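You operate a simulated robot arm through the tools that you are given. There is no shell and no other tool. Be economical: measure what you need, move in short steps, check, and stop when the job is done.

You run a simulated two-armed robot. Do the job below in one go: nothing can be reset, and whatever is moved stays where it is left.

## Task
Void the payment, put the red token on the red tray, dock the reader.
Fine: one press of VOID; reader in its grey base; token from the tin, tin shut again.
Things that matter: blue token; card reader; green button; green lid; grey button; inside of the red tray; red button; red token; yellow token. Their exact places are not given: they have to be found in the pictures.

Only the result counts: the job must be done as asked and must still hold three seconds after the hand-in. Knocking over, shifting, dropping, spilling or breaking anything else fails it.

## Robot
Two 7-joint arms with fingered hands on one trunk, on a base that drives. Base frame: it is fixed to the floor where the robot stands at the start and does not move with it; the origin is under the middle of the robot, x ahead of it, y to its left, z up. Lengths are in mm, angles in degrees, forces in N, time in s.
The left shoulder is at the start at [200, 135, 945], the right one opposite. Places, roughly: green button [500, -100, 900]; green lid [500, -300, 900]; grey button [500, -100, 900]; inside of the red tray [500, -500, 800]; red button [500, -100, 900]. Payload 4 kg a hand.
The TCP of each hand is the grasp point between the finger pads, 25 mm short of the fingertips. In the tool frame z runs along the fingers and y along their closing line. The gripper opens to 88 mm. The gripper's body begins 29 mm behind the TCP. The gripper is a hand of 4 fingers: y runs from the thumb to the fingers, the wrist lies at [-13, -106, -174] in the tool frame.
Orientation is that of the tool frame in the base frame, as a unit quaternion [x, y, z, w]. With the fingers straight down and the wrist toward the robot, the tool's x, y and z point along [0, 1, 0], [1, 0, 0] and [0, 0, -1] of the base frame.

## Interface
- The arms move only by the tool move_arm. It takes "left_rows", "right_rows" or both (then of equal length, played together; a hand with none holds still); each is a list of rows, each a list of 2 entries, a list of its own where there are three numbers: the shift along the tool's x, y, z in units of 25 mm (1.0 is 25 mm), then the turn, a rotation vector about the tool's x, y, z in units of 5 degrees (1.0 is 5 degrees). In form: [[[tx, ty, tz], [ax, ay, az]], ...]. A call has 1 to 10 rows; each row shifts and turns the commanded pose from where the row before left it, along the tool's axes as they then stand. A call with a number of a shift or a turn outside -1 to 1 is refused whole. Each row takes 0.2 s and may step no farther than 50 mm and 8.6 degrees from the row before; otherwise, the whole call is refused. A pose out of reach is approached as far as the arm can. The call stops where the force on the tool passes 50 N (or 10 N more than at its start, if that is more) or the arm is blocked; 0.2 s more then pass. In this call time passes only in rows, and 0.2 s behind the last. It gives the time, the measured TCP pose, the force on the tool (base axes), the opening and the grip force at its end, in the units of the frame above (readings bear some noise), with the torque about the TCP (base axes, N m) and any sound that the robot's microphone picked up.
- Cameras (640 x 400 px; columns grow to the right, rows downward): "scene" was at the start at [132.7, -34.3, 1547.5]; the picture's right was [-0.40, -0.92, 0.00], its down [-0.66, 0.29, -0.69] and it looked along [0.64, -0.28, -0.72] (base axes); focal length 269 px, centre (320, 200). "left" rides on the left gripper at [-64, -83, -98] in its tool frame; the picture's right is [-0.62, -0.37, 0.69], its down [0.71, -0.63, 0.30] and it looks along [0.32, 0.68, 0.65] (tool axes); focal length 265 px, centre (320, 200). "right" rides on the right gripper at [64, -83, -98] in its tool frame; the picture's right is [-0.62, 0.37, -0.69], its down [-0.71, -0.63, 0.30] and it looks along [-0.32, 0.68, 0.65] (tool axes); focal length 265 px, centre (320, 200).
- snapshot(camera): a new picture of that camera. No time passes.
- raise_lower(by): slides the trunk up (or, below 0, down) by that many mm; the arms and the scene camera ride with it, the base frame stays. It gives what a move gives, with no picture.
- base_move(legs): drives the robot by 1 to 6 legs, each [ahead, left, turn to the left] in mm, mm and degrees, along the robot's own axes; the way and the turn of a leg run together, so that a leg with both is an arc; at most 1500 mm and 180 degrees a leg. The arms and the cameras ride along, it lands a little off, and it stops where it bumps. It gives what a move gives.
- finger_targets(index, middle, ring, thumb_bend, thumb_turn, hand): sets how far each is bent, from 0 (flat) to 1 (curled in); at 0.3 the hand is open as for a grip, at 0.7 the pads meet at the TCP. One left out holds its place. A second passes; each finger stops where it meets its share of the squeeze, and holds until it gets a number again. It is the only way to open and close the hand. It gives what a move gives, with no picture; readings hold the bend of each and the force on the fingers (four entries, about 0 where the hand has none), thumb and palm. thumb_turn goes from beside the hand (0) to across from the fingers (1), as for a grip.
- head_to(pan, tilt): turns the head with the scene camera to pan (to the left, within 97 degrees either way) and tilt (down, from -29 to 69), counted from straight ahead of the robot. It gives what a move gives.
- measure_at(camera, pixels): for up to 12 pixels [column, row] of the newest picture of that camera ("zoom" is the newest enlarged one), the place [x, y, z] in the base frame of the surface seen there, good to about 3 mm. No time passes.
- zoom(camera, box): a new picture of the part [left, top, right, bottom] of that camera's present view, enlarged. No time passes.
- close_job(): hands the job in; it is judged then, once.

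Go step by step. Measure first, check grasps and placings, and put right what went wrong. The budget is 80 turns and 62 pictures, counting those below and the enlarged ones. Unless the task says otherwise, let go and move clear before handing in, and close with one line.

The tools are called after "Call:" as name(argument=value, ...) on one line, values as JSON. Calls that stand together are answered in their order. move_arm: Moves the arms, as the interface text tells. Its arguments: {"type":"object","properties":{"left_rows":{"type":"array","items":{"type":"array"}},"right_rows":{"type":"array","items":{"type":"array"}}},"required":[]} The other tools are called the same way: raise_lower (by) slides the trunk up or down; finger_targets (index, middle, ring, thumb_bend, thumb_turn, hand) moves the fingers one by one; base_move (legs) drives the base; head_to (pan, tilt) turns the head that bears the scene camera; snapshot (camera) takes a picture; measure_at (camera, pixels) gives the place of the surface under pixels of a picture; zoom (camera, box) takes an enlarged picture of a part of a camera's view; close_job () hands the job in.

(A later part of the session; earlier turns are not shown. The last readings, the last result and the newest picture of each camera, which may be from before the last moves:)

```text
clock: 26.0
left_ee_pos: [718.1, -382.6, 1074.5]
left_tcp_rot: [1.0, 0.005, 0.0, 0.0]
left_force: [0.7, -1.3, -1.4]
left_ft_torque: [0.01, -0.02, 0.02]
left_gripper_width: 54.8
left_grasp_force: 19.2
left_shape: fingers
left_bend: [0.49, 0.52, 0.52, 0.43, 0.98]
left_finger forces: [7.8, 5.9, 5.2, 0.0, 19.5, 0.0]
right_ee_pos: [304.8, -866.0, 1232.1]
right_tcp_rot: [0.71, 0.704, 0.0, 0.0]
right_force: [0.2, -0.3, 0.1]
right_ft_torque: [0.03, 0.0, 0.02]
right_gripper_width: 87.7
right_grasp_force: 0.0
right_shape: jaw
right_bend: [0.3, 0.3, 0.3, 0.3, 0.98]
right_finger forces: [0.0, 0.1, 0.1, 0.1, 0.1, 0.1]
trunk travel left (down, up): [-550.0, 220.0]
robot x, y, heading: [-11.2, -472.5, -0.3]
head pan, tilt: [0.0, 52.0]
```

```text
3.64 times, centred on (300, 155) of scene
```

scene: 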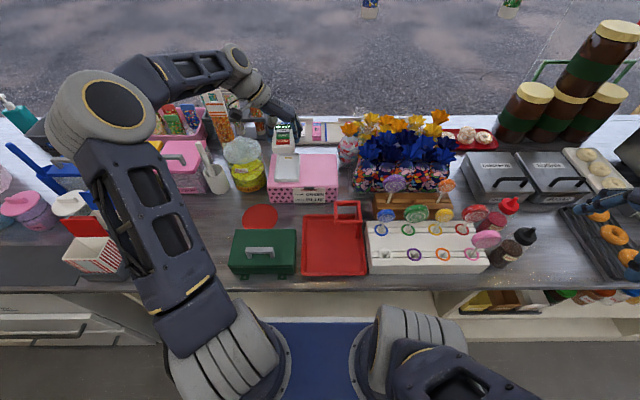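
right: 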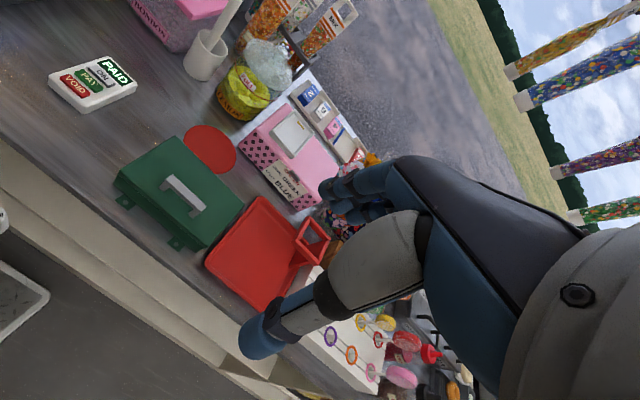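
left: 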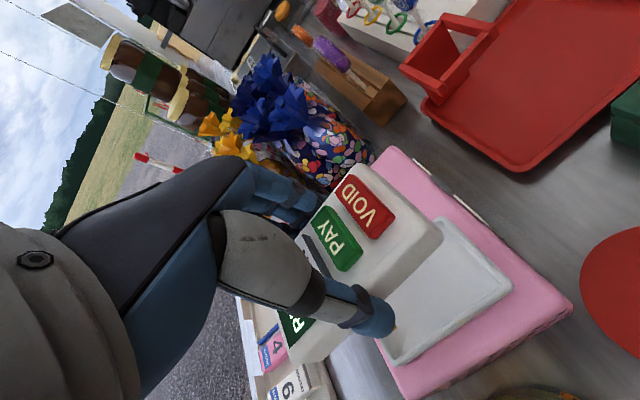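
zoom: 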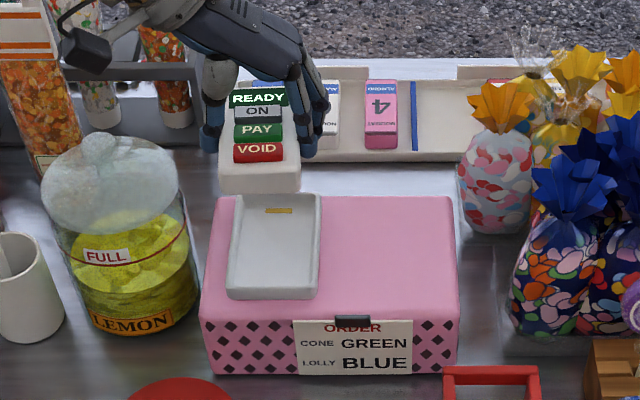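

Measuring dock rim points and reader edges in the scene zoom.

Call:
measure_at(camera="zoom", pixels=[[230, 250], [234, 250], [240, 250], [310, 250], [315, 250], [319, 250], [270, 284], [270, 291], [270, 296], [270, 202], [270, 210], [278, 197]])

Call:
measure_at(camera="zoom", pixels=[[222, 164], [260, 164], [298, 164], [222, 180], [260, 180], [297, 180], [226, 160], [294, 160], [258, 150], [258, 131], [232, 220], [318, 210]])

Call:
measure_at(camera="left", pixels=[[403, 170], [437, 240], [413, 275], [300, 355], [330, 345], [365, 210], [470, 220], [510, 285], [395, 360], [425, 340]])

```text
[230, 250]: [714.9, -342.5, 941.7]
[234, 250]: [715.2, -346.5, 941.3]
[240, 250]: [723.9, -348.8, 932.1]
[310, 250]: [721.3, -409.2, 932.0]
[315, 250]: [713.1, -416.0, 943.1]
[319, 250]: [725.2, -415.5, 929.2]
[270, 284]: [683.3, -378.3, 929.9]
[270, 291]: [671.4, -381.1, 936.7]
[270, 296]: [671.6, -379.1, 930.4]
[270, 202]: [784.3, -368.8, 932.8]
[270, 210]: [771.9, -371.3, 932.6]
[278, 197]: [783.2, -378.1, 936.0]
```

```text
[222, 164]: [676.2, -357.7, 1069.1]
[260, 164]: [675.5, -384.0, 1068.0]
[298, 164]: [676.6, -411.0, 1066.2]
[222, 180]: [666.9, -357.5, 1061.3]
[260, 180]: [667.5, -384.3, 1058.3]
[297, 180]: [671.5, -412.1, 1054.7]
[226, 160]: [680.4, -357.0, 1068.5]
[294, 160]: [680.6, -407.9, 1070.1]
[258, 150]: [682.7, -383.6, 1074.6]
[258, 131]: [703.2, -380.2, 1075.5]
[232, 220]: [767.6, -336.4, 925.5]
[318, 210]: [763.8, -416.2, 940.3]
```

```text
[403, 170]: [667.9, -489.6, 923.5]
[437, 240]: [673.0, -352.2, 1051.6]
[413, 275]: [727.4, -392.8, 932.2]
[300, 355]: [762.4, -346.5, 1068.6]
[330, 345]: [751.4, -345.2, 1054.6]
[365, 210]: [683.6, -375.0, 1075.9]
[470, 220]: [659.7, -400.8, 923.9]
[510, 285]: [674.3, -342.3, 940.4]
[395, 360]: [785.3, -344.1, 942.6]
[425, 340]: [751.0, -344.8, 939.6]
```

The dock pocket centre is ≈(728,−379.5), and the reader centre is ≈(717,−381). I'll shift +11 x and +1.5 y, then descend to just above the rim.

Call:
move_arm(left_rows=[[[0.44, -0.06, 0.5], [0, 0, 0]], [[0, 0, 0.9], [0, 0, 0]], [[0, 0, 0.9], [0, 0, 0]], [[0, 0, 0.9], [0, 0, 0]], [[0, 0, 0.7], [0, 0, 0]]])

Call:
zoom(camera="scene", box=[255, 120, 355, 200])

Call:
zoom(camera="left", box=[260, 130, 500, 370])

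```text
clock: 27.2
left_ee_pos: [727.3, -382.6, 977.8]
left_tcp_rot: [1.0, 0.005, 0.001, -0.001]
left_force: [-0.6, -0.5, -1.1]
left_ft_torque: [-0.01, 0.01, -0.02]
left_gripper_width: 54.7
left_grasp_force: 18.8
left_shape: fingers
left_bend: [0.49, 0.52, 0.52, 0.43, 0.98]
left_finger forces: [7.6, 5.8, 5.1, 0.0, 19.5, 0.1]
right_ee_pos: [303.4, -866.3, 1232.4]
right_tcp_rot: [0.71, 0.704, 0.0, 0.001]
right_force: [-0.7, 0.6, -0.7]
right_ft_torque: [0.0, -0.01, 0.05]
right_gripper_width: 87.7
right_grasp_force: 0.1
right_shape: jaw
right_bend: [0.3, 0.3, 0.3, 0.3, 0.98]
right_finger forces: [0.0, 0.1, 0.0, 0.0, 0.0, 0.0]
trunk travel left (down, up): [-550.0, 220.0]
robot x, y, heading: [-9.1, -471.3, -0.4]
head pan, tilt: [0.0, 52.0]
```

```text
5.00 times, centred on (305, 160) of scene
```

zoom: 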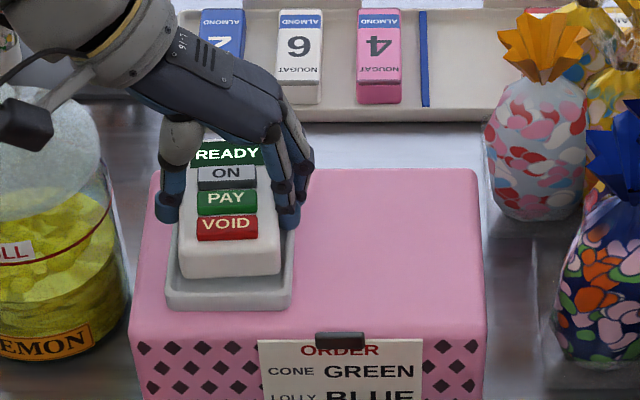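

```text
1.67 times, centred on (380, 250) of left
```

zoom: 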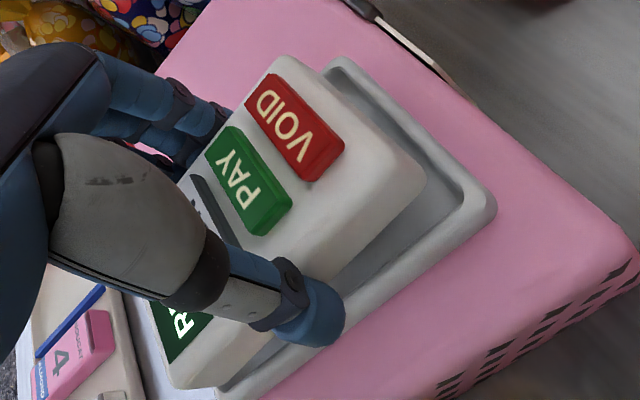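

Close. I'll measure reader lower edges against the dock's inner edges at this height.

Call:
measure_at(camera="zoom", pixels=[[370, 330], [420, 200], [400, 220], [300, 345], [250, 370], [440, 240], [380, 270], [465, 200], [490, 200], [350, 60], [400, 120], [330, 330]])

Call:
zoom(camera="scene", box=[275, 150, 325, 190])

Call:
measure_at(camera="zoom", pixels=[[160, 240], [310, 240], [165, 190], [310, 185], [235, 215], [235, 260], [235, 290], [125, 280], [345, 290], [345, 240], [130, 230], [340, 200]])

```text
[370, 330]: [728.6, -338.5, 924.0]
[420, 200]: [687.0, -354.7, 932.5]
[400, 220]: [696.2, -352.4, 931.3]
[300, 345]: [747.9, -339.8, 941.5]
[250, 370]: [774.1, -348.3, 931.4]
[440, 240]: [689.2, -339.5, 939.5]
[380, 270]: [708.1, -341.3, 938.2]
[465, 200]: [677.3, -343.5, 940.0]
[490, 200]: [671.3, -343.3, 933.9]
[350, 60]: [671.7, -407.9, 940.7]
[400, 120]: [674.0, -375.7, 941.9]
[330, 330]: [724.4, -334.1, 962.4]
```

```text
10.00 times, centred on (300, 170) of scene
```

zoom: 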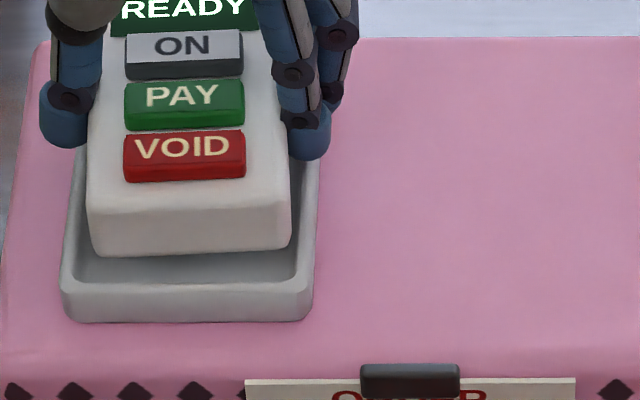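

```text
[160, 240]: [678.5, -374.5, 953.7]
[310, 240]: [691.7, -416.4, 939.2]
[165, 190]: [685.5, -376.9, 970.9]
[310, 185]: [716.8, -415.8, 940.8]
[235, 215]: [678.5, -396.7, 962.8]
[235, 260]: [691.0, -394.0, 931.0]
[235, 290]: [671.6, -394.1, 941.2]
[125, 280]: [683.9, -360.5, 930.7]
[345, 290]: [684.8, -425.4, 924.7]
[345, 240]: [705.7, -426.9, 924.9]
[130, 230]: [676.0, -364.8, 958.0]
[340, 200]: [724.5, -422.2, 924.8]
```

The reader is yawed ~+3° relative to the dock (front-left corner nearer). I'll correct by +2.75° about tool z with a small shift, then lower to the rim.

Call:
move_arm(left_rows=[[[0.06, 0.04, 0], [0, 0, 0.55]], [[0, 0, 0.24], [0, 0, 0]]])

Call:
zoom(camera="scene", box=[275, 150, 325, 190])

```text
clock: 27.8
left_ee_pos: [729.0, -382.7, 971.7]
left_tcp_rot: [1.0, -0.019, -0.001, -0.001]
left_force: [0.3, 0.4, 0.0]
left_ft_torque: [-0.02, -0.07, 0.01]
left_gripper_width: 54.8
left_grasp_force: 19.3
left_shape: fingers
left_bend: [0.49, 0.52, 0.52, 0.43, 0.98]
left_finger forces: [7.4, 5.8, 5.3, 0.0, 19.9, 0.0]
right_ee_pos: [303.8, -866.8, 1233.1]
right_tcp_rot: [0.709, 0.705, 0.001, 0.0]
right_force: [0.2, 0.1, -0.9]
right_ft_torque: [0.01, -0.01, 0.01]
right_gripper_width: 87.6
right_grasp_force: 0.0
right_shape: jaw
right_bend: [0.3, 0.3, 0.3, 0.3, 0.98]
right_finger forces: [0.0, 0.0, 0.0, 0.0, 0.1, 0.0]
trunk travel left (down, up): [-550.0, 220.0]
robot x, y, heading: [-11.1, -472.6, -0.3]
head pan, tilt: [0.0, 52.0]
```

```text
10.00 times, centred on (300, 170) of scene
```

zoom: 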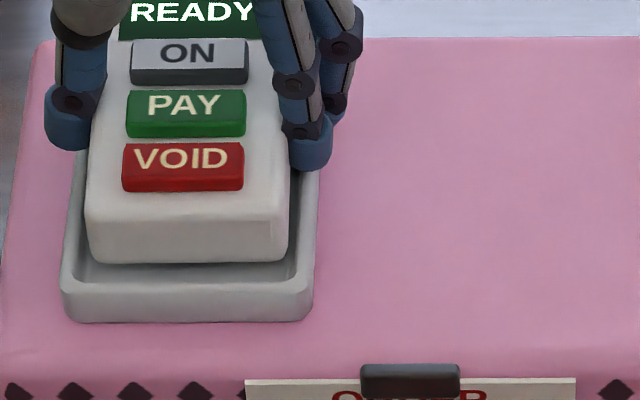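

The reader is now parallel and centred over the dock. I'll lower the rest of the way in small steps, watching force.

Call:
move_arm(left_rows=[[[0, 0, 0.12], [0, 0, 0]], [[0, 0, 0.12], [0, 0, 0]], [[0, 0, 0.08], [0, 0, 0]]])

Call:
zoom(camera="scene", box=[275, 150, 325, 190])

```text
clock: 28.6
left_ee_pos: [731.5, -385.5, 968.4]
left_tcp_rot: [1.0, -0.019, 0.003, 0.002]
left_force: [-5.4, -3.6, 43.3]
left_ft_torque: [-1.17, -0.24, -0.1]
left_gripper_width: 54.9
left_grasp_force: 41.1
left_shape: fingers
left_bend: [0.5, 0.48, 0.52, 0.43, 0.98]
left_finger forces: [8.5, 46.7, 5.3, 0.0, 22.0, 0.0]
right_ee_pos: [304.4, -866.9, 1233.7]
right_tcp_rot: [0.71, 0.705, 0.0, 0.001]
right_force: [0.5, -0.1, -1.3]
right_ft_torque: [-0.01, -0.02, -0.01]
right_gripper_width: 87.8
right_grasp_force: 0.0
right_shape: jaw
right_bend: [0.3, 0.3, 0.3, 0.3, 0.98]
right_finger forces: [0.0, 0.0, 0.0, 0.0, 0.1, 0.0]
trunk travel left (down, up): [-550.0, 220.0]
robot x, y, heading: [-7.5, -475.3, -0.5]
head pan, tilt: [0.0, 52.0]
```

```text
10.00 times, centred on (300, 170) of scene
```

zoom: 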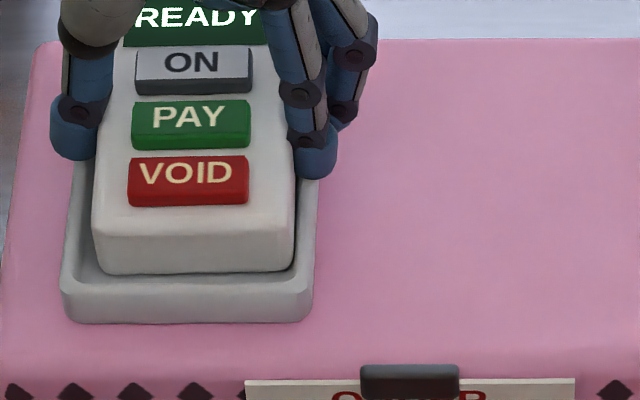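

The middle fingertip met the dock's rim (46.7 N) and the hand drifted to (731.5,−385.5). I'll back up 4 mm, re-centre slightly and look again.

Call:
move_arm(left_rows=[[[-0.06, -0.06, -0.16], [0, 0, 0]], [[0, 0, 0], [0, 0, 0]]])

Call:
zoom(camera="scene", box=[275, 150, 325, 190])

Call:
zoom(camera="left", box=[260, 130, 500, 370])

```text
clock: 29.2
left_ee_pos: [729.1, -382.9, 968.2]
left_tcp_rot: [1.0, -0.019, 0.001, 0.002]
left_force: [2.4, -8.6, 31.3]
left_ft_torque: [-1.11, -0.36, 0.02]
left_gripper_width: 55.1
left_grasp_force: 33.8
left_shape: fingers
left_bend: [0.49, 0.48, 0.52, 0.44, 0.98]
left_finger forces: [8.8, 35.1, 6.3, 0.0, 17.5, 0.0]
right_ee_pos: [303.4, -866.8, 1233.2]
right_tcp_rot: [0.71, 0.704, 0.0, 0.0]
right_force: [0.0, 0.3, -0.6]
right_ft_torque: [0.01, 0.0, -0.03]
right_gripper_width: 87.7
right_grasp_force: 0.1
right_shape: jaw
right_bend: [0.3, 0.3, 0.3, 0.3, 0.98]
right_finger forces: [0.0, 0.0, 0.1, 0.0, 0.0, 0.0]
trunk travel left (down, up): [-550.0, 220.0]
robot x, y, heading: [-11.5, -473.5, -0.3]
head pan, tilt: [0.0, 52.0]
```

```text
10.00 times, centred on (300, 170) of scene
```

zoom: 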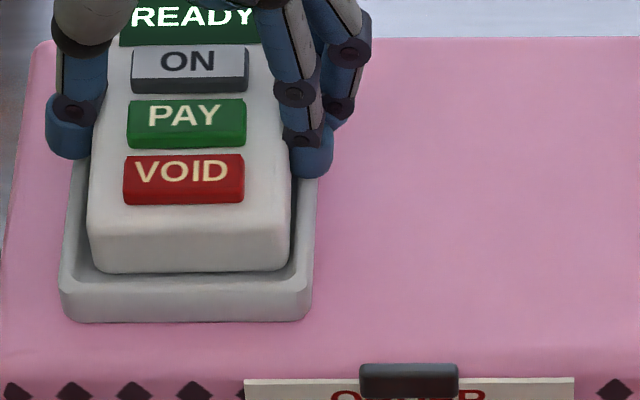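

```text
1.67 times, centred on (380, 250) of left
```

zoom: 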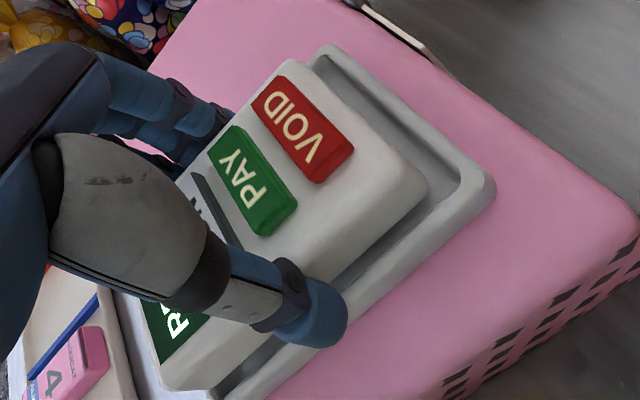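

The force is still 31 N, so I want to check whether the rear end rests on the rear wall. Measuring gaps.

Call:
measure_at(camera="zoom", pixels=[[420, 195], [425, 185], [405, 225], [440, 200], [462, 190], [175, 388], [165, 375], [215, 390], [150, 350], [300, 62], [325, 60], [340, 275]])

Call:
zoom(camera="scene", box=[275, 130, 325, 190])

Call:
measure_at(camera="zoom", pixels=[[100, 270], [240, 270], [170, 315], [170, 300], [170, 345], [170, 355], [70, 340], [85, 340], [255, 340], [150, 60], [220, 60], [120, 280]])

```text
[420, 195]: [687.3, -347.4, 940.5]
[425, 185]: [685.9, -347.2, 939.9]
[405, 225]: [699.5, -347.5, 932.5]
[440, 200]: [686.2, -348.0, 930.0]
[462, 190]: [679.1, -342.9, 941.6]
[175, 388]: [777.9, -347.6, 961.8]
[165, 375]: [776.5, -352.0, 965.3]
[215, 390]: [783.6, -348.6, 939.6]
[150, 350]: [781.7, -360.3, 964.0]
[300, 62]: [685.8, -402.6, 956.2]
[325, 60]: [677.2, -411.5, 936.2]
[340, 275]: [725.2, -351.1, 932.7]
```

```text
6.67 times, centred on (300, 160) of scene
```

zoom: 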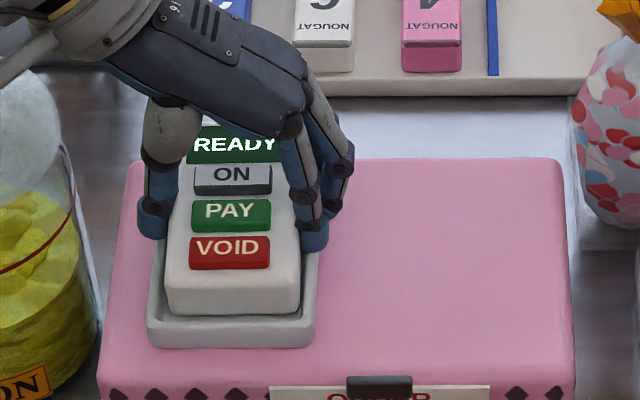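

```text
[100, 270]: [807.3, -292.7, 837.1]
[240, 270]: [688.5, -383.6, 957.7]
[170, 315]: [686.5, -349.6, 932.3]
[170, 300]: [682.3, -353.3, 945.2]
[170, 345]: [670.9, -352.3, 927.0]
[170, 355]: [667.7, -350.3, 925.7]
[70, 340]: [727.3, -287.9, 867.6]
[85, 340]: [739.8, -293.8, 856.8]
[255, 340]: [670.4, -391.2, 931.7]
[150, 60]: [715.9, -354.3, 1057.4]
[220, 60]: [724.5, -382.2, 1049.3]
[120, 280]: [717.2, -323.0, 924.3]
```

The reader is ~5 mm too far back: its rear end (782, z964) is on the rear rim while its front is at 685. I'll lift 8 mm, shift 6 mm toward −x, and check.

Call:
move_arm(left_rows=[[[0, 0, -0.36], [0, 0, 0]], [[-0.25, 0, 0], [0, 0, 0]]])

Call:
zoom(camera="left", box=[260, 130, 500, 370])

Call:
measure_at(camera="zoom", pixels=[[420, 190], [425, 175], [430, 210], [175, 388], [165, 375], [150, 350], [295, 62], [180, 330], [370, 140], [390, 230], [350, 250], [462, 190]])

```text
clock: 29.8
left_ee_pos: [722.1, -379.5, 972.6]
left_tcp_rot: [1.0, -0.019, 0.0, -0.001]
left_force: [2.3, -3.5, -3.6]
left_ft_torque: [-0.17, -0.09, -0.04]
left_gripper_width: 54.6
left_grasp_force: 19.0
left_shape: fingers
left_bend: [0.49, 0.52, 0.52, 0.44, 0.99]
left_finger forces: [8.6, 6.3, 5.8, 0.1, 17.5, 0.1]
right_ee_pos: [304.1, -867.0, 1231.8]
right_tcp_rot: [0.709, 0.705, 0.0, 0.0]
right_force: [0.0, -0.6, -0.4]
right_ft_torque: [0.0, 0.01, 0.01]
right_gripper_width: 87.7
right_grasp_force: 0.0
right_shape: jaw
right_bend: [0.3, 0.3, 0.3, 0.3, 0.98]
right_finger forces: [0.0, 0.0, 0.0, 0.1, 0.0, 0.0]
trunk travel left (down, up): [-550.0, 220.0]
robot x, y, heading: [-9.9, -470.7, -0.5]
head pan, tilt: [0.0, 52.0]
```

```text
1.67 times, centred on (380, 250) of left
```

zoom: 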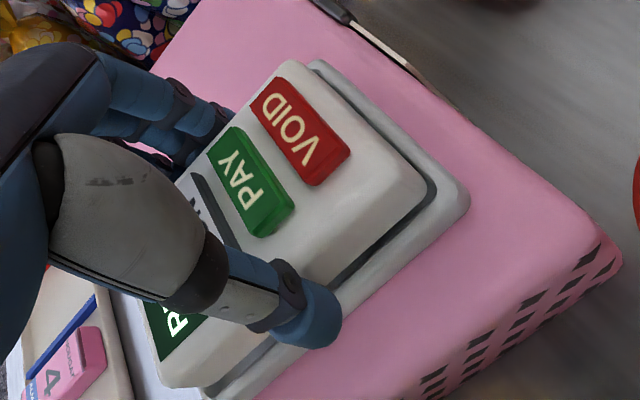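

```text
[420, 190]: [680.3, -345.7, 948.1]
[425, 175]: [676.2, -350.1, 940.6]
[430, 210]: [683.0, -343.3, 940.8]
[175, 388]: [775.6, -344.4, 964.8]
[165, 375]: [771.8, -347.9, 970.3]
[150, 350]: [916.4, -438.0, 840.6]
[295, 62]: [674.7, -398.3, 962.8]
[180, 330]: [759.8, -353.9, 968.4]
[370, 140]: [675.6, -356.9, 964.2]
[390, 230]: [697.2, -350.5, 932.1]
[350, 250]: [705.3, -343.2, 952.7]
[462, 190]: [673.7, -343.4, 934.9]
```

The reader is now ≈676–778 in x but ~3 mm too far +y and pitched ~3° nose-low. I'll correct the pitch and y, then recheck.

Call:
move_arm(left_rows=[[[0.06, 0.14, 0], [0, -0.6, 0]], [[0, 0, 0], [0, 0, 0]]])

Call:
zoom(camera="left", box=[260, 130, 500, 370])

Call:
measure_at(camera="zoom", pixels=[[410, 195], [400, 215], [360, 240], [175, 388], [165, 375], [190, 375], [295, 66], [180, 330], [370, 140], [340, 260], [270, 270], [462, 190]])

Call:
zoom(camera="scene", box=[275, 150, 325, 190])

Call:
measure_at(camera="zoom", pixels=[[110, 230], [190, 230], [270, 230], [110, 255], [190, 255], [270, 250], [190, 285], [75, 230], [308, 230], [190, 300], [190, 205], [300, 200]])

```text
clock: 30.4
left_ee_pos: [724.6, -383.3, 976.9]
left_tcp_rot: [0.999, -0.019, -0.028, 0.0]
left_force: [0.2, 0.1, -3.1]
left_ft_torque: [-0.02, 0.0, 0.06]
left_gripper_width: 54.7
left_grasp_force: 19.4
left_shape: fingers
left_bend: [0.49, 0.52, 0.52, 0.44, 0.98]
left_finger forces: [7.7, 5.9, 5.1, 0.1, 19.8, 0.0]
right_ee_pos: [305.0, -867.1, 1232.6]
right_tcp_rot: [0.709, 0.705, 0.0, 0.0]
right_force: [-0.2, 0.4, -0.2]
right_ft_torque: [0.0, 0.0, 0.01]
right_gripper_width: 87.8
right_grasp_force: 0.0
right_shape: jaw
right_bend: [0.3, 0.3, 0.3, 0.3, 0.98]
right_finger forces: [0.0, 0.1, 0.0, 0.0, 0.0, 0.0]
trunk travel left (down, up): [-550.0, 220.0]
robot x, y, heading: [-9.8, -471.1, -0.2]
head pan, tilt: [0.0, 52.0]
```

```text
1.67 times, centred on (380, 250) of left
```

zoom: 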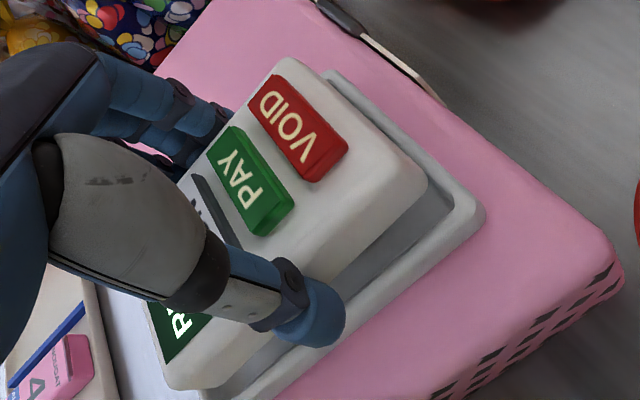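

```text
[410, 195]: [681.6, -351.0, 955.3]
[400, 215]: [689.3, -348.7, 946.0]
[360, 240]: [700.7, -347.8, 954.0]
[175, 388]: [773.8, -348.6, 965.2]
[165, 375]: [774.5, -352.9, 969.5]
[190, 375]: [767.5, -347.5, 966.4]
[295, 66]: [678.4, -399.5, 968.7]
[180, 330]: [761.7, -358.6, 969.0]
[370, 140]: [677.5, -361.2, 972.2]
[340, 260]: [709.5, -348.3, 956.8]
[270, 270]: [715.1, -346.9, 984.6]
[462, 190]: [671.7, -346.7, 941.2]
```

```text
10.00 times, centred on (300, 170) of scene
```

zoom: 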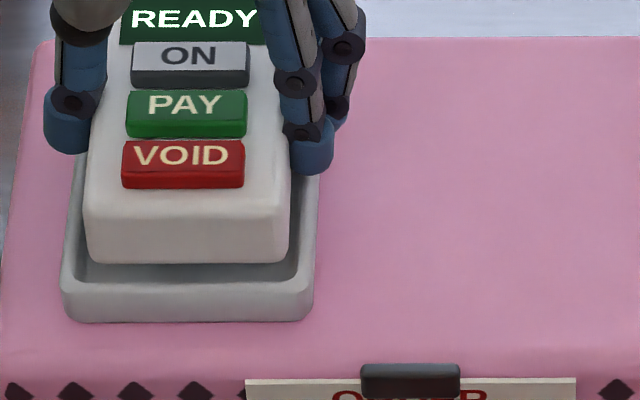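

```text
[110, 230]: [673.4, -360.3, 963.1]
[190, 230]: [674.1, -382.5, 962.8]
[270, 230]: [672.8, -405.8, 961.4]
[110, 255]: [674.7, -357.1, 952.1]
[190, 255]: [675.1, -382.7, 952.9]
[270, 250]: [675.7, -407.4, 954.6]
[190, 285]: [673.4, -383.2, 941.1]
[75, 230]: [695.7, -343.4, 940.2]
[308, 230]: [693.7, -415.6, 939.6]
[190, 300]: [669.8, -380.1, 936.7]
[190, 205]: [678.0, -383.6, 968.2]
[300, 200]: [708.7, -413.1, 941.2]
```

The reader is level now, x≈674.5–776, so I need +3 mm to centre on the pocket. I'll shift, then lower 7 mm to just engage the pocket.

Call:
move_arm(left_rows=[[[0.12, 0, 0], [0, 0, 0]], [[0, 0, 0.14], [0, 0, 0]], [[0, 0, 0.14], [0, 0, 0]]])

Call:
zoom(camera="left", box=[260, 130, 500, 370])

Call:
measure_at(camera="zoom", pixels=[[410, 195], [400, 215], [360, 240], [175, 388], [165, 375], [190, 375], [295, 66], [180, 330], [370, 140], [340, 260], [425, 180], [215, 385]])

```text
clock: 31.2
left_ee_pos: [727.7, -385.7, 970.9]
left_tcp_rot: [1.0, -0.019, -0.025, 0.001]
left_force: [-0.1, -0.2, 9.8]
left_ft_torque: [-0.3, -0.07, -0.02]
left_gripper_width: 54.8
left_grasp_force: 25.8
left_shape: fingers
left_bend: [0.5, 0.52, 0.53, 0.44, 0.98]
left_finger forces: [7.2, 18.1, 4.8, 0.0, 20.8, 0.1]
right_ee_pos: [304.8, -866.6, 1233.2]
right_tcp_rot: [0.71, 0.704, 0.0, 0.0]
right_force: [-0.1, -0.3, 0.4]
right_ft_torque: [0.01, 0.0, 0.01]
right_gripper_width: 87.6
right_grasp_force: 0.1
right_shape: jaw
right_bend: [0.3, 0.3, 0.3, 0.3, 0.98]
right_finger forces: [0.0, 0.0, 0.0, 0.1, 0.0, 0.0]
trunk travel left (down, up): [-550.0, 220.0]
robot x, y, heading: [-10.0, -470.2, -0.4]
head pan, tilt: [0.0, 52.0]
```

```text
1.67 times, centred on (380, 250) of left
```

zoom: 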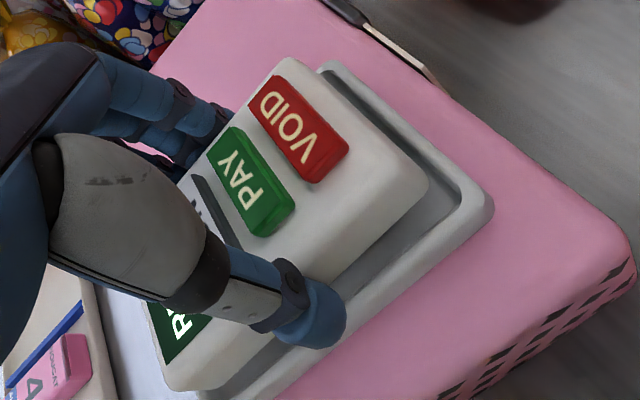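

```text
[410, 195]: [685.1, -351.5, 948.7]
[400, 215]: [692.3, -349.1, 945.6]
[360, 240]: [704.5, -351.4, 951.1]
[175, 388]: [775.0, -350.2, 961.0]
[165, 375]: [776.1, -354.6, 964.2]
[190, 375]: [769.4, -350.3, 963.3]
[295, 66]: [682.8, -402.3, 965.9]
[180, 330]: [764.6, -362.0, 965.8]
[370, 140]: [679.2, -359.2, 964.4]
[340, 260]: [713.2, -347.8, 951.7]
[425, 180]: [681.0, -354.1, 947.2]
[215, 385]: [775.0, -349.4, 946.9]
```

Only the middle fingertip is catching the rim (18 N). I'll open the middle finger slightly, keeping index, ring and thumb gripping, and then lower on.

Call:
finger_targets(hand="left", middle=0.25)

Call:
move_arm(left_rows=[[[0, -0.04, 0.12], [0, 0, 0]], [[0, 0, 0.12], [0, 0, 0]]])

Call:
zoom(camera="left", box=[260, 130, 500, 370])

Call:
measure_at(camera="zoom", pixels=[[410, 195], [400, 215], [360, 240], [175, 388], [165, 375], [190, 375], [295, 66], [180, 330], [370, 140], [340, 260], [425, 180], [215, 385]])

```text
clock: 32.2
left_ee_pos: [726.3, -384.7, 970.1]
left_tcp_rot: [0.999, -0.02, -0.026, -0.001]
left_force: [-0.3, 0.4, -1.4]
left_ft_torque: [0.03, -0.03, -0.04]
left_gripper_width: 54.7
left_grasp_force: 16.6
left_shape: fingers
left_bend: [0.49, 0.25, 0.52, 0.44, 0.99]
left_finger forces: [9.1, 0.0, 6.6, 0.0, 17.0, 0.0]
right_ee_pos: [304.8, -865.6, 1233.1]
right_tcp_rot: [0.709, 0.705, 0.0, 0.0]
right_force: [0.1, -0.2, -0.7]
right_ft_torque: [0.05, 0.01, -0.01]
right_gripper_width: 87.2
right_grasp_force: 0.1
right_shape: jaw
right_bend: [0.3, 0.3, 0.3, 0.3, 0.98]
right_finger forces: [0.0, 0.0, 0.1, 0.1, 0.0, 0.0]
trunk travel left (down, up): [-550.0, 220.0]
robot x, y, heading: [-8.8, -471.8, -0.3]
head pan, tilt: [0.0, 52.0]
```

```text
clock: 32.8
left_ee_pos: [727.1, -385.4, 966.7]
left_tcp_rot: [1.0, -0.017, -0.024, 0.001]
left_force: [-2.2, 2.2, 28.5]
left_ft_torque: [-0.82, -0.6, -0.11]
left_gripper_width: 54.6
left_grasp_force: 32.1
left_shape: fingers
left_bend: [0.49, 0.25, 0.49, 0.44, 0.99]
left_finger forces: [10.7, 0.0, 35.1, 0.0, 18.0, 0.0]
right_ee_pos: [304.7, -866.7, 1234.4]
right_tcp_rot: [0.709, 0.705, 0.0, 0.001]
right_force: [0.8, 0.4, -0.4]
right_ft_torque: [-0.01, -0.04, -0.03]
right_gripper_width: 87.8
right_grasp_force: 0.0
right_shape: jaw
right_bend: [0.3, 0.3, 0.3, 0.3, 0.98]
right_finger forces: [0.1, 0.1, 0.1, 0.1, 0.0, 0.0]
trunk travel left (down, up): [-550.0, 220.0]
robot x, y, heading: [-14.1, -471.4, -0.4]
head pan, tilt: [0.0, 52.0]
```

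```text
1.67 times, centred on (380, 250) of left
```

zoom: 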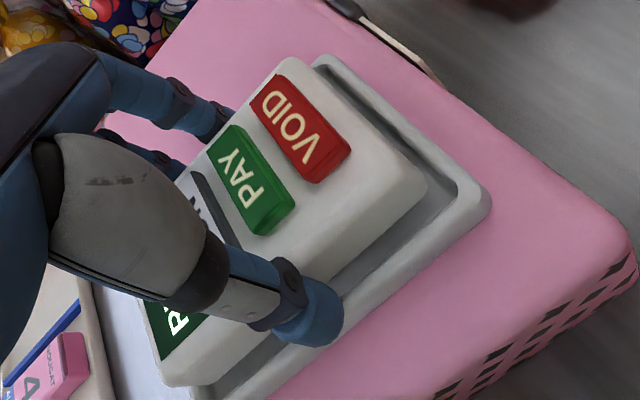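

```text
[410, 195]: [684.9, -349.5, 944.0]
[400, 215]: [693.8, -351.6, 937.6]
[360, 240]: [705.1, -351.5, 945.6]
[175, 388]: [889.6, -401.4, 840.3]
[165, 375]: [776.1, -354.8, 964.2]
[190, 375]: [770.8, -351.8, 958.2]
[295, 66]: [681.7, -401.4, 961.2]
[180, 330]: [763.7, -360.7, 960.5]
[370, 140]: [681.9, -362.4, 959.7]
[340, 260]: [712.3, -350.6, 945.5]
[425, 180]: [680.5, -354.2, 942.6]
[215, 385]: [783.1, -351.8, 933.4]
```

The reader's top is at 960 all along, so its bottom is ~937, below the 941 rim and in the pocket. I'll release it.

Call:
finger_targets(hand="left", index=0.33, ring=0.33, thumb_bend=0.33)

Call:
zoom(camera="scene", box=[275, 130, 325, 190])

Call:
measure_at(camera="zoom", pixels=[[190, 290], [230, 290], [280, 290], [230, 265], [230, 205], [230, 145], [230, 310], [230, 330]])

```text
clock: 33.8
left_ee_pos: [727.0, -384.4, 963.2]
left_tcp_rot: [0.999, -0.019, -0.027, 0.0]
left_force: [-0.9, 0.1, -0.4]
left_ft_torque: [0.04, 0.0, -0.02]
left_gripper_width: 80.3
left_grasp_force: 0.1
left_shape: fingers
left_bend: [0.33, 0.25, 0.33, 0.31, 0.98]
left_finger forces: [0.0, 0.0, 0.0, 0.0, 0.7, 0.0]
right_ee_pos: [305.2, -866.9, 1232.8]
right_tcp_rot: [0.71, 0.705, 0.0, 0.0]
right_force: [-0.5, 0.1, 0.5]
right_ft_torque: [0.01, -0.01, 0.0]
right_gripper_width: 87.9
right_grasp_force: 0.0
right_shape: jaw
right_bend: [0.3, 0.3, 0.3, 0.3, 0.98]
right_finger forces: [0.1, 0.0, 0.0, 0.0, 0.0, 0.0]
trunk travel left (down, up): [-550.0, 220.0]
robot x, y, heading: [-12.1, -476.0, -0.5]
head pan, tilt: [0.0, 52.0]
```

```text
6.67 times, centred on (300, 160) of scene
```

zoom: 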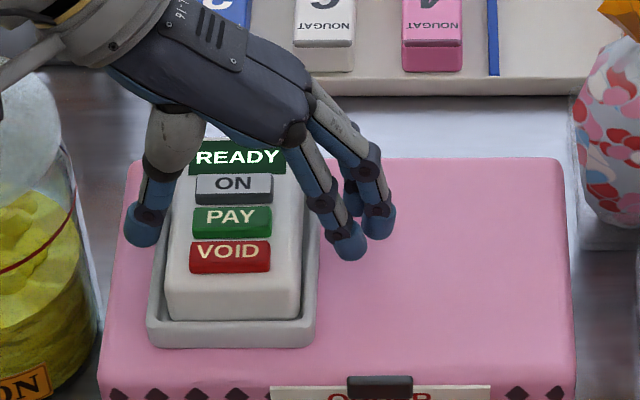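

```text
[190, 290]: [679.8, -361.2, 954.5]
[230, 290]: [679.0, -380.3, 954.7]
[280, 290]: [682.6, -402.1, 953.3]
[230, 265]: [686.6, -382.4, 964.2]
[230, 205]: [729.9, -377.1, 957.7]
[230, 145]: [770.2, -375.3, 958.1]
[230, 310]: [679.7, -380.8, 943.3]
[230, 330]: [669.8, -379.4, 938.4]
```

The reader dropped in (top ≈957). I'll lift the hand clear and verify.

Call:
move_arm(left_rows=[[[0, 0, -0.6], [0, 0, 0]], [[0, 0, -1], [0, 0, 0]], [[0, 0, -1], [0, 0, 0]], [[0, 0, -1], [0, 0, 0]], [[0, 0, -1], [0, 0, 0]], [[0, 0, -1], [0, 0, 0]], [[0, 0, -1], [0, 0, 0]], [[0, 0, -1], [0, 0, 0]]])

Call:
snapshot(camera="left")

Call:
zoom(camera="scene", box=[265, 130, 345, 200])

Call:
measure_at(camera="zoom", pixels=[[110, 245], [195, 245], [115, 130], [190, 130], [95, 200], [205, 190], [150, 245], [150, 155], [160, 120]])

```text
clock: 35.6
left_ee_pos: [733.7, -384.2, 1152.5]
left_tcp_rot: [0.999, -0.018, -0.026, 0.0]
left_force: [0.5, 0.3, 1.2]
left_ft_torque: [0.0, -0.02, -0.02]
left_gripper_width: 78.8
left_grasp_force: 0.1
left_shape: fingers
left_bend: [0.33, 0.25, 0.33, 0.33, 0.98]
left_finger forces: [0.0, 0.0, 0.1, 0.0, 0.1, 0.1]
right_ee_pos: [304.7, -866.0, 1233.2]
right_tcp_rot: [0.71, 0.704, 0.0, 0.0]
right_force: [-0.1, -1.1, -0.6]
right_ft_torque: [-0.02, 0.01, 0.0]
right_gripper_width: 87.5
right_grasp_force: 0.1
right_shape: jaw
right_bend: [0.3, 0.3, 0.3, 0.3, 0.98]
right_finger forces: [0.0, 0.0, 0.0, 0.0, 0.1, 0.0]
trunk travel left (down, up): [-550.0, 220.0]
robot x, y, heading: [-12.1, -471.7, -0.4]
head pan, tilt: [0.0, 52.0]
```

```text
20 pictures are left
```

left: 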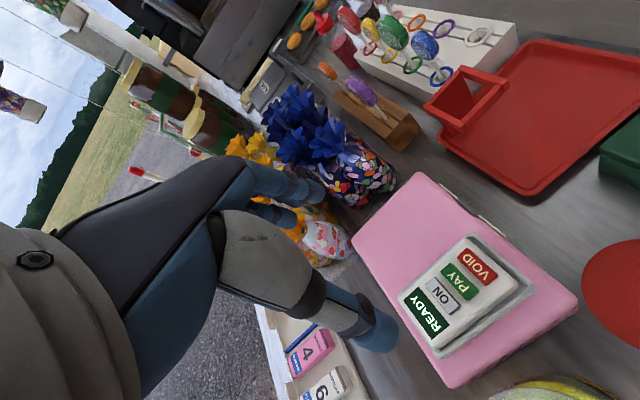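

```text
5.71 times, centred on (305, 165) of scene
```

zoom: 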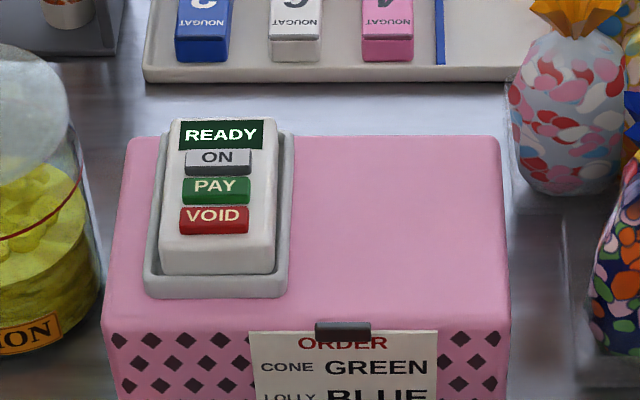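

```text
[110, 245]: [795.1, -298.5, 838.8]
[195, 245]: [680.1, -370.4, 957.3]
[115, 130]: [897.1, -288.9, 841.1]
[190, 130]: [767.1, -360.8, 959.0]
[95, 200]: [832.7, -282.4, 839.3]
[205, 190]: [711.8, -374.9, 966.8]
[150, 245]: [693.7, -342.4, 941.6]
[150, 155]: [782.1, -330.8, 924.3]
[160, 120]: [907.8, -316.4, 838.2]
```

The reader is docked level in its base and shows READY. Next is the tin: I'll back off and strafe left so the right hand can reach the handle at (440,−328), then bring the right hand over it.

Call:
base_move(legs=[[-248, 0, 0.4], [0, 342, 0]])

Call:
move_arm(right_rows=[[[0.6, 1, 0], [0, 0, 0]], [[0.6, 1, 0], [0, 0, 0]], [[0.6, 1, 0], [0, 0, 0]], [[0.6, 1, 0], [0, 0, 0]], [[0.6, 1, 0], [0, 0, 0]], [[0.6, 1, 0.2], [0, 0, 0]], [[0.6, 1, 0.4], [0, 0, 0]], [[0.6, 1, 0.6], [0, 0, 0]], [[0.6, 1, 0.8], [0, 0, 0]], [[0.6, 1, 0.8], [0, 0, 0]]])

```text
clock: 39.3
left_ee_pos: [484.7, -22.4, 1151.8]
left_tcp_rot: [1.0, -0.013, -0.026, 0.0]
left_force: [-0.3, 0.0, -0.1]
left_ft_torque: [0.01, -0.01, 0.0]
left_gripper_width: 78.9
left_grasp_force: 0.1
left_shape: fingers
left_bend: [0.33, 0.25, 0.33, 0.33, 0.98]
left_finger forces: [0.1, 0.0, 0.0, 0.0, 0.0, 0.0]
right_ee_pos: [61.8, -510.1, 1233.1]
right_tcp_rot: [0.706, 0.708, 0.0, 0.0]
right_force: [0.2, 0.0, 0.4]
right_ft_torque: [-0.01, -0.03, -0.03]
right_gripper_width: 87.6
right_grasp_force: 0.0
right_shape: jaw
right_bend: [0.3, 0.3, 0.3, 0.3, 0.98]
right_finger forces: [0.0, 0.1, 0.1, 0.0, 0.0, 0.1]
trunk travel left (down, up): [-550.0, 220.0]
robot x, y, heading: [-260.9, -120.4, 0.5]
head pan, tilt: [0.0, 52.0]
```

```text
clock: 41.5
left_ee_pos: [483.8, -22.6, 1153.5]
left_tcp_rot: [1.0, -0.012, -0.026, 0.0]
left_force: [-0.4, 0.8, 0.0]
left_ft_torque: [0.05, 0.02, 0.0]
left_gripper_width: 78.6
left_grasp_force: 0.1
left_shape: fingers
left_bend: [0.33, 0.25, 0.33, 0.33, 0.98]
left_finger forces: [0.1, 0.1, 0.0, 0.0, 0.0, 0.0]
right_ee_pos: [311.2, -361.5, 1159.7]
right_tcp_rot: [0.705, 0.709, 0.0, 0.0]
right_force: [-0.2, -0.2, 0.0]
right_ft_torque: [-0.01, -0.01, 0.01]
right_gripper_width: 87.8
right_grasp_force: 0.1
right_shape: jaw
right_bend: [0.3, 0.3, 0.3, 0.3, 0.98]
right_finger forces: [0.1, 0.0, 0.0, 0.0, 0.0, 0.1]
trunk travel left (down, up): [-550.0, 220.0]
robot x, y, heading: [-260.5, -119.6, 0.3]
head pan, tilt: [0.0, 52.0]
```

Call:
move_arm(right_rows=[[[0.19, 0.743, 0.9], [0, 0, 0]], [[0.19, 0.743, 0.9], [0, 0, 0]], [[0.19, 0.743, 0.9], [0, 0, 0]], [[0.19, 0.743, 0.9], [0, 0, 0]], [[0.19, 0.743, 0.9], [0, 0, 0]], [[0.19, 0.743, 0.9], [0, 0, 0]], [[0.19, 0.743, 0.9], [0, 0, 0]]])

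Call:
snapshot(camera="scene")

Call:
snapshot(camera="right")

```text
clock: 43.1
left_ee_pos: [483.9, -22.6, 1153.4]
left_tcp_rot: [1.0, -0.012, -0.026, 0.0]
left_force: [0.1, 0.5, 0.2]
left_ft_torque: [0.03, 0.0, 0.0]
left_gripper_width: 78.8
left_grasp_force: 0.0
left_shape: fingers
left_bend: [0.33, 0.25, 0.33, 0.33, 0.98]
left_finger forces: [0.1, 0.1, 0.1, 0.0, 0.0, 0.1]
right_ee_pos: [441.7, -323.9, 1006.8]
right_tcp_rot: [0.705, 0.709, 0.001, 0.0]
right_force: [-0.7, -0.4, -0.3]
right_ft_torque: [-0.02, -0.03, 0.01]
right_gripper_width: 87.6
right_grasp_force: 0.1
right_shape: jaw
right_bend: [0.3, 0.3, 0.3, 0.3, 0.98]
right_finger forces: [0.0, 0.0, 0.0, 0.0, 0.0, 0.0]
trunk travel left (down, up): [-550.0, 220.0]
robot x, y, heading: [-259.9, -120.9, 0.2]
head pan, tilt: [0.0, 52.0]
```

```text
18 pictures are left
```

scene: 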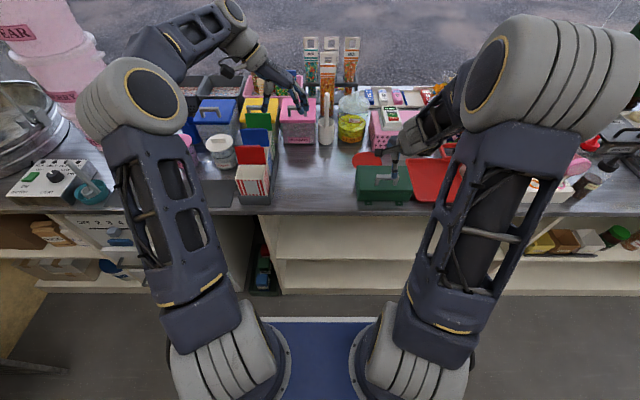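

```text
17 pictures are left
```

right: 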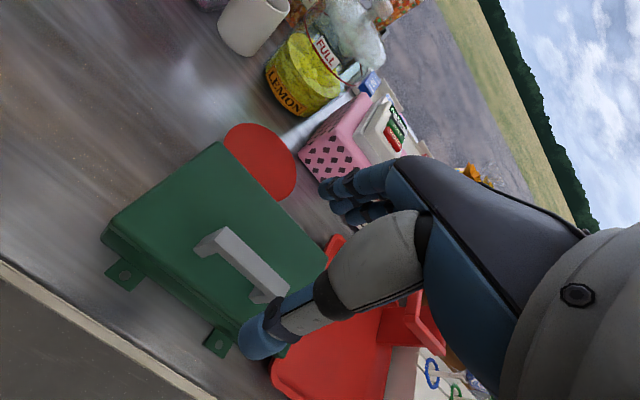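

The right hand is above the handle. I'll measure the handle bar at (225,240)–(275,290) in the right view.

Call:
measure_at(camera="right", pixels=[[228, 235], [250, 258], [275, 285], [205, 245], [265, 300], [243, 264], [220, 145], [105, 235], [255, 335], [140, 190]])

```text
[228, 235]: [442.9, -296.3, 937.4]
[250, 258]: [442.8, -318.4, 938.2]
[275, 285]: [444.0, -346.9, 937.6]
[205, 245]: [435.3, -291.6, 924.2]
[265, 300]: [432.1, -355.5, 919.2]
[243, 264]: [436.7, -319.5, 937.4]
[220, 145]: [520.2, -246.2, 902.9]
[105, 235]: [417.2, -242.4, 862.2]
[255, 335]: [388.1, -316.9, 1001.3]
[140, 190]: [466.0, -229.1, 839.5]
```

The bar is centred ≈(440,−325), top at 938. I'll descend straddling it to TCP z≈930 and close.

Call:
move_arm(right_rows=[[[0, -0.04, 1], [0, 0, 0]], [[0, 0, 1], [0, 0, 0]], [[0, 0, 0.7], [0, 0, 0]], [[0, 0, 0.36], [0, 0, 0]]])

Call:
finger_targets(hand="right", index=0.7, middle=0.7, ring=0.7, thumb_bend=0.7)

```text
clock: 44.1
left_ee_pos: [485.4, -22.6, 1153.9]
left_tcp_rot: [1.0, -0.013, -0.026, 0.0]
left_force: [0.8, 0.4, -0.6]
left_ft_torque: [-0.03, -0.05, 0.0]
left_gripper_width: 78.7
left_grasp_force: 0.0
left_shape: fingers
left_bend: [0.33, 0.25, 0.33, 0.33, 0.98]
left_finger forces: [0.0, 0.0, 0.0, 0.0, 0.1, 0.1]
right_ee_pos: [439.8, -324.8, 928.4]
right_tcp_rot: [0.705, 0.709, 0.0, 0.0]
right_force: [0.5, 0.1, -0.3]
right_ft_torque: [0.01, -0.04, -0.01]
right_gripper_width: 87.7
right_grasp_force: 0.1
right_shape: jaw
right_bend: [0.3, 0.3, 0.3, 0.3, 0.98]
right_finger forces: [0.1, 0.0, 0.0, 0.0, 0.0, 0.0]
trunk travel left (down, up): [-550.0, 220.0]
robot x, y, heading: [-259.3, -121.6, 0.4]
head pan, tilt: [0.0, 52.0]
```

```text
clock: 45.1
left_ee_pos: [483.7, -23.7, 1153.0]
left_tcp_rot: [1.0, -0.013, -0.026, 0.0]
left_force: [-0.5, -0.2, -0.1]
left_ft_torque: [-0.01, 0.01, -0.03]
left_gripper_width: 78.6
left_grasp_force: 0.0
left_shape: fingers
left_bend: [0.33, 0.25, 0.33, 0.33, 0.98]
left_finger forces: [0.0, 0.0, 0.1, 0.0, 0.1, 0.0]
right_ee_pos: [440.3, -324.9, 928.1]
right_tcp_rot: [0.705, 0.709, 0.0, 0.0]
right_force: [3.9, 0.0, -0.4]
right_ft_torque: [-0.01, -0.02, 0.07]
right_gripper_width: 0.2
right_grasp_force: 1.8
right_shape: fingers
right_bend: [0.7, 0.7, 0.66, 0.7, 0.98]
right_finger forces: [0.0, 0.0, 3.1, 0.0, 0.1, 0.0]
trunk travel left (down, up): [-550.0, 220.0]
robot x, y, heading: [-257.4, -124.0, 0.1]
head pan, tilt: [0.0, 52.0]
```

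The pads met under the bar, so fingers and thumb enclose the handle like a hook, which suits a swinging lid. I'll lift along an arc about a presumed rear hinge, a few rows, and look.

Call:
move_arm(right_rows=[[[0, 0.1, -0.27], [0.8, 0, 0]], [[0, 0.12, -0.27], [0.9, 0, 0]], [[0, 0.159, -0.272], [1, 0, 0]], [[0, 0.159, -0.272], [1, 0, 0]], [[0, 0.159, -0.272], [1, 0, 0]], [[0, 0.159, -0.272], [1, 0, 0]]])

Call:
snapshot(camera="right")

```text
clock: 46.5
left_ee_pos: [482.5, -21.9, 1152.6]
left_tcp_rot: [1.0, -0.012, -0.026, -0.001]
left_force: [-0.3, 0.6, 0.8]
left_ft_torque: [0.04, 0.03, -0.02]
left_gripper_width: 78.7
left_grasp_force: 0.0
left_shape: fingers
left_bend: [0.33, 0.25, 0.33, 0.33, 0.98]
left_finger forces: [0.0, 0.0, 0.1, 0.0, 0.1, 0.1]
right_ee_pos: [468.1, -324.6, 964.2]
right_tcp_rot: [0.684, 0.687, -0.175, -0.175]
right_force: [4.3, 0.8, -5.1]
right_ft_torque: [0.13, -0.06, 0.07]
right_gripper_width: 0.4
right_grasp_force: 2.6
right_shape: fingers
right_bend: [0.69, 0.7, 0.64, 0.7, 0.98]
right_finger forces: [1.5, 0.0, 4.5, 0.0, 0.1, 0.0]
trunk travel left (down, up): [-550.0, 220.0]
robot x, y, heading: [-258.1, -122.9, 0.4]
head pan, tilt: [0.0, 52.0]
```

```text
16 pictures are left
```

right: 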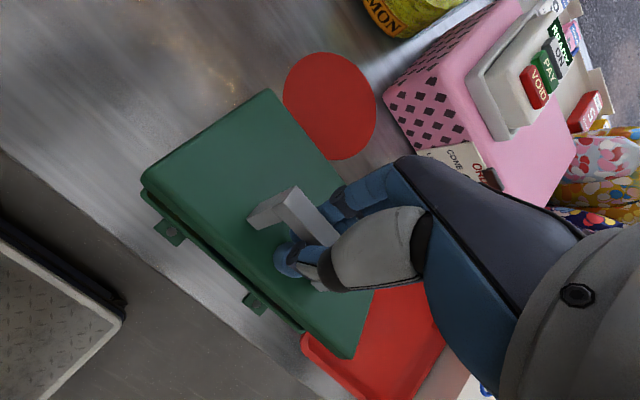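

The lid has lifted at the front. I'll measure its corners to determine the hinge.

Call:
measure_at(camera="right", pixels=[[152, 183], [265, 97], [342, 350], [205, 150], [250, 260], [147, 205], [290, 196], [260, 220]])

```text
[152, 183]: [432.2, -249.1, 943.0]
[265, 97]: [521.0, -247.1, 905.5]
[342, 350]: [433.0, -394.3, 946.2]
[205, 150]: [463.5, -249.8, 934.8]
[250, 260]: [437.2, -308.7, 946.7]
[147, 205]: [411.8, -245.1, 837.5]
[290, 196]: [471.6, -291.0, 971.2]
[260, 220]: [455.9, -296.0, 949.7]
```

The hinge is at the rear ≈(521, z899) and the lid is at ~24° open. I'll continue the arc by another 50°.

Call:
move_arm(right_rows=[[[0, 0.12, -0.272], [1, 0, 0]], [[0, 0.12, -0.272], [1, 0, 0]], [[0, 0.12, -0.272], [1, 0, 0]], [[0, 0.12, -0.272], [1, 0, 0]], [[0, 0.12, -0.272], [1, 0, 0]], [[0, 0.12, -0.272], [1, 0, 0]], [[0, 0.12, -0.272], [1, 0, 0]], [[0, 0.12, -0.272], [1, 0, 0]], [[0, 0.12, -0.272], [1, 0, 0]], [[0, 0.12, -0.272], [1, 0, 0]]])

Call:
snapshot(camera="scene")

```text
clock: 48.7
left_ee_pos: [484.6, -23.1, 1152.8]
left_tcp_rot: [1.0, -0.012, -0.026, 0.0]
left_force: [0.6, 1.0, -0.2]
left_ft_torque: [0.05, 0.0, 0.01]
left_gripper_width: 79.0
left_grasp_force: 0.0
left_shape: fingers
left_bend: [0.33, 0.25, 0.33, 0.33, 0.98]
left_finger forces: [0.0, 0.0, 0.0, 0.0, 0.0, 0.0]
right_ee_pos: [488.3, -315.2, 979.8]
right_tcp_rot: [0.575, 0.576, -0.411, -0.41]
right_force: [3.3, -7.0, -8.9]
right_ft_torque: [-0.09, -0.07, 0.01]
right_gripper_width: 6.1
right_grasp_force: 4.7
right_shape: fingers
right_bend: [0.62, 0.69, 0.68, 0.7, 0.98]
right_finger forces: [6.8, 0.2, 1.8, 0.0, 0.1, 0.2]
right hand out of reach, approached as far as the arm can: row 7, 8, 9, 10
trunk travel left (down, up): [-550.0, 220.0]
robot x, y, heading: [-262.5, -118.5, 0.5]
head pan, tilt: [0.0, 52.0]
```

```text
15 pictures are left
```

scene: 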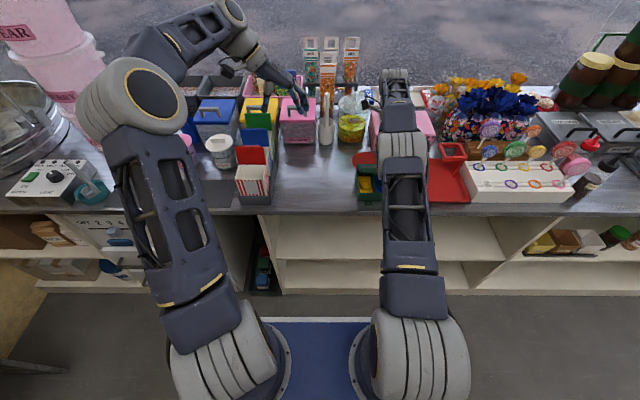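

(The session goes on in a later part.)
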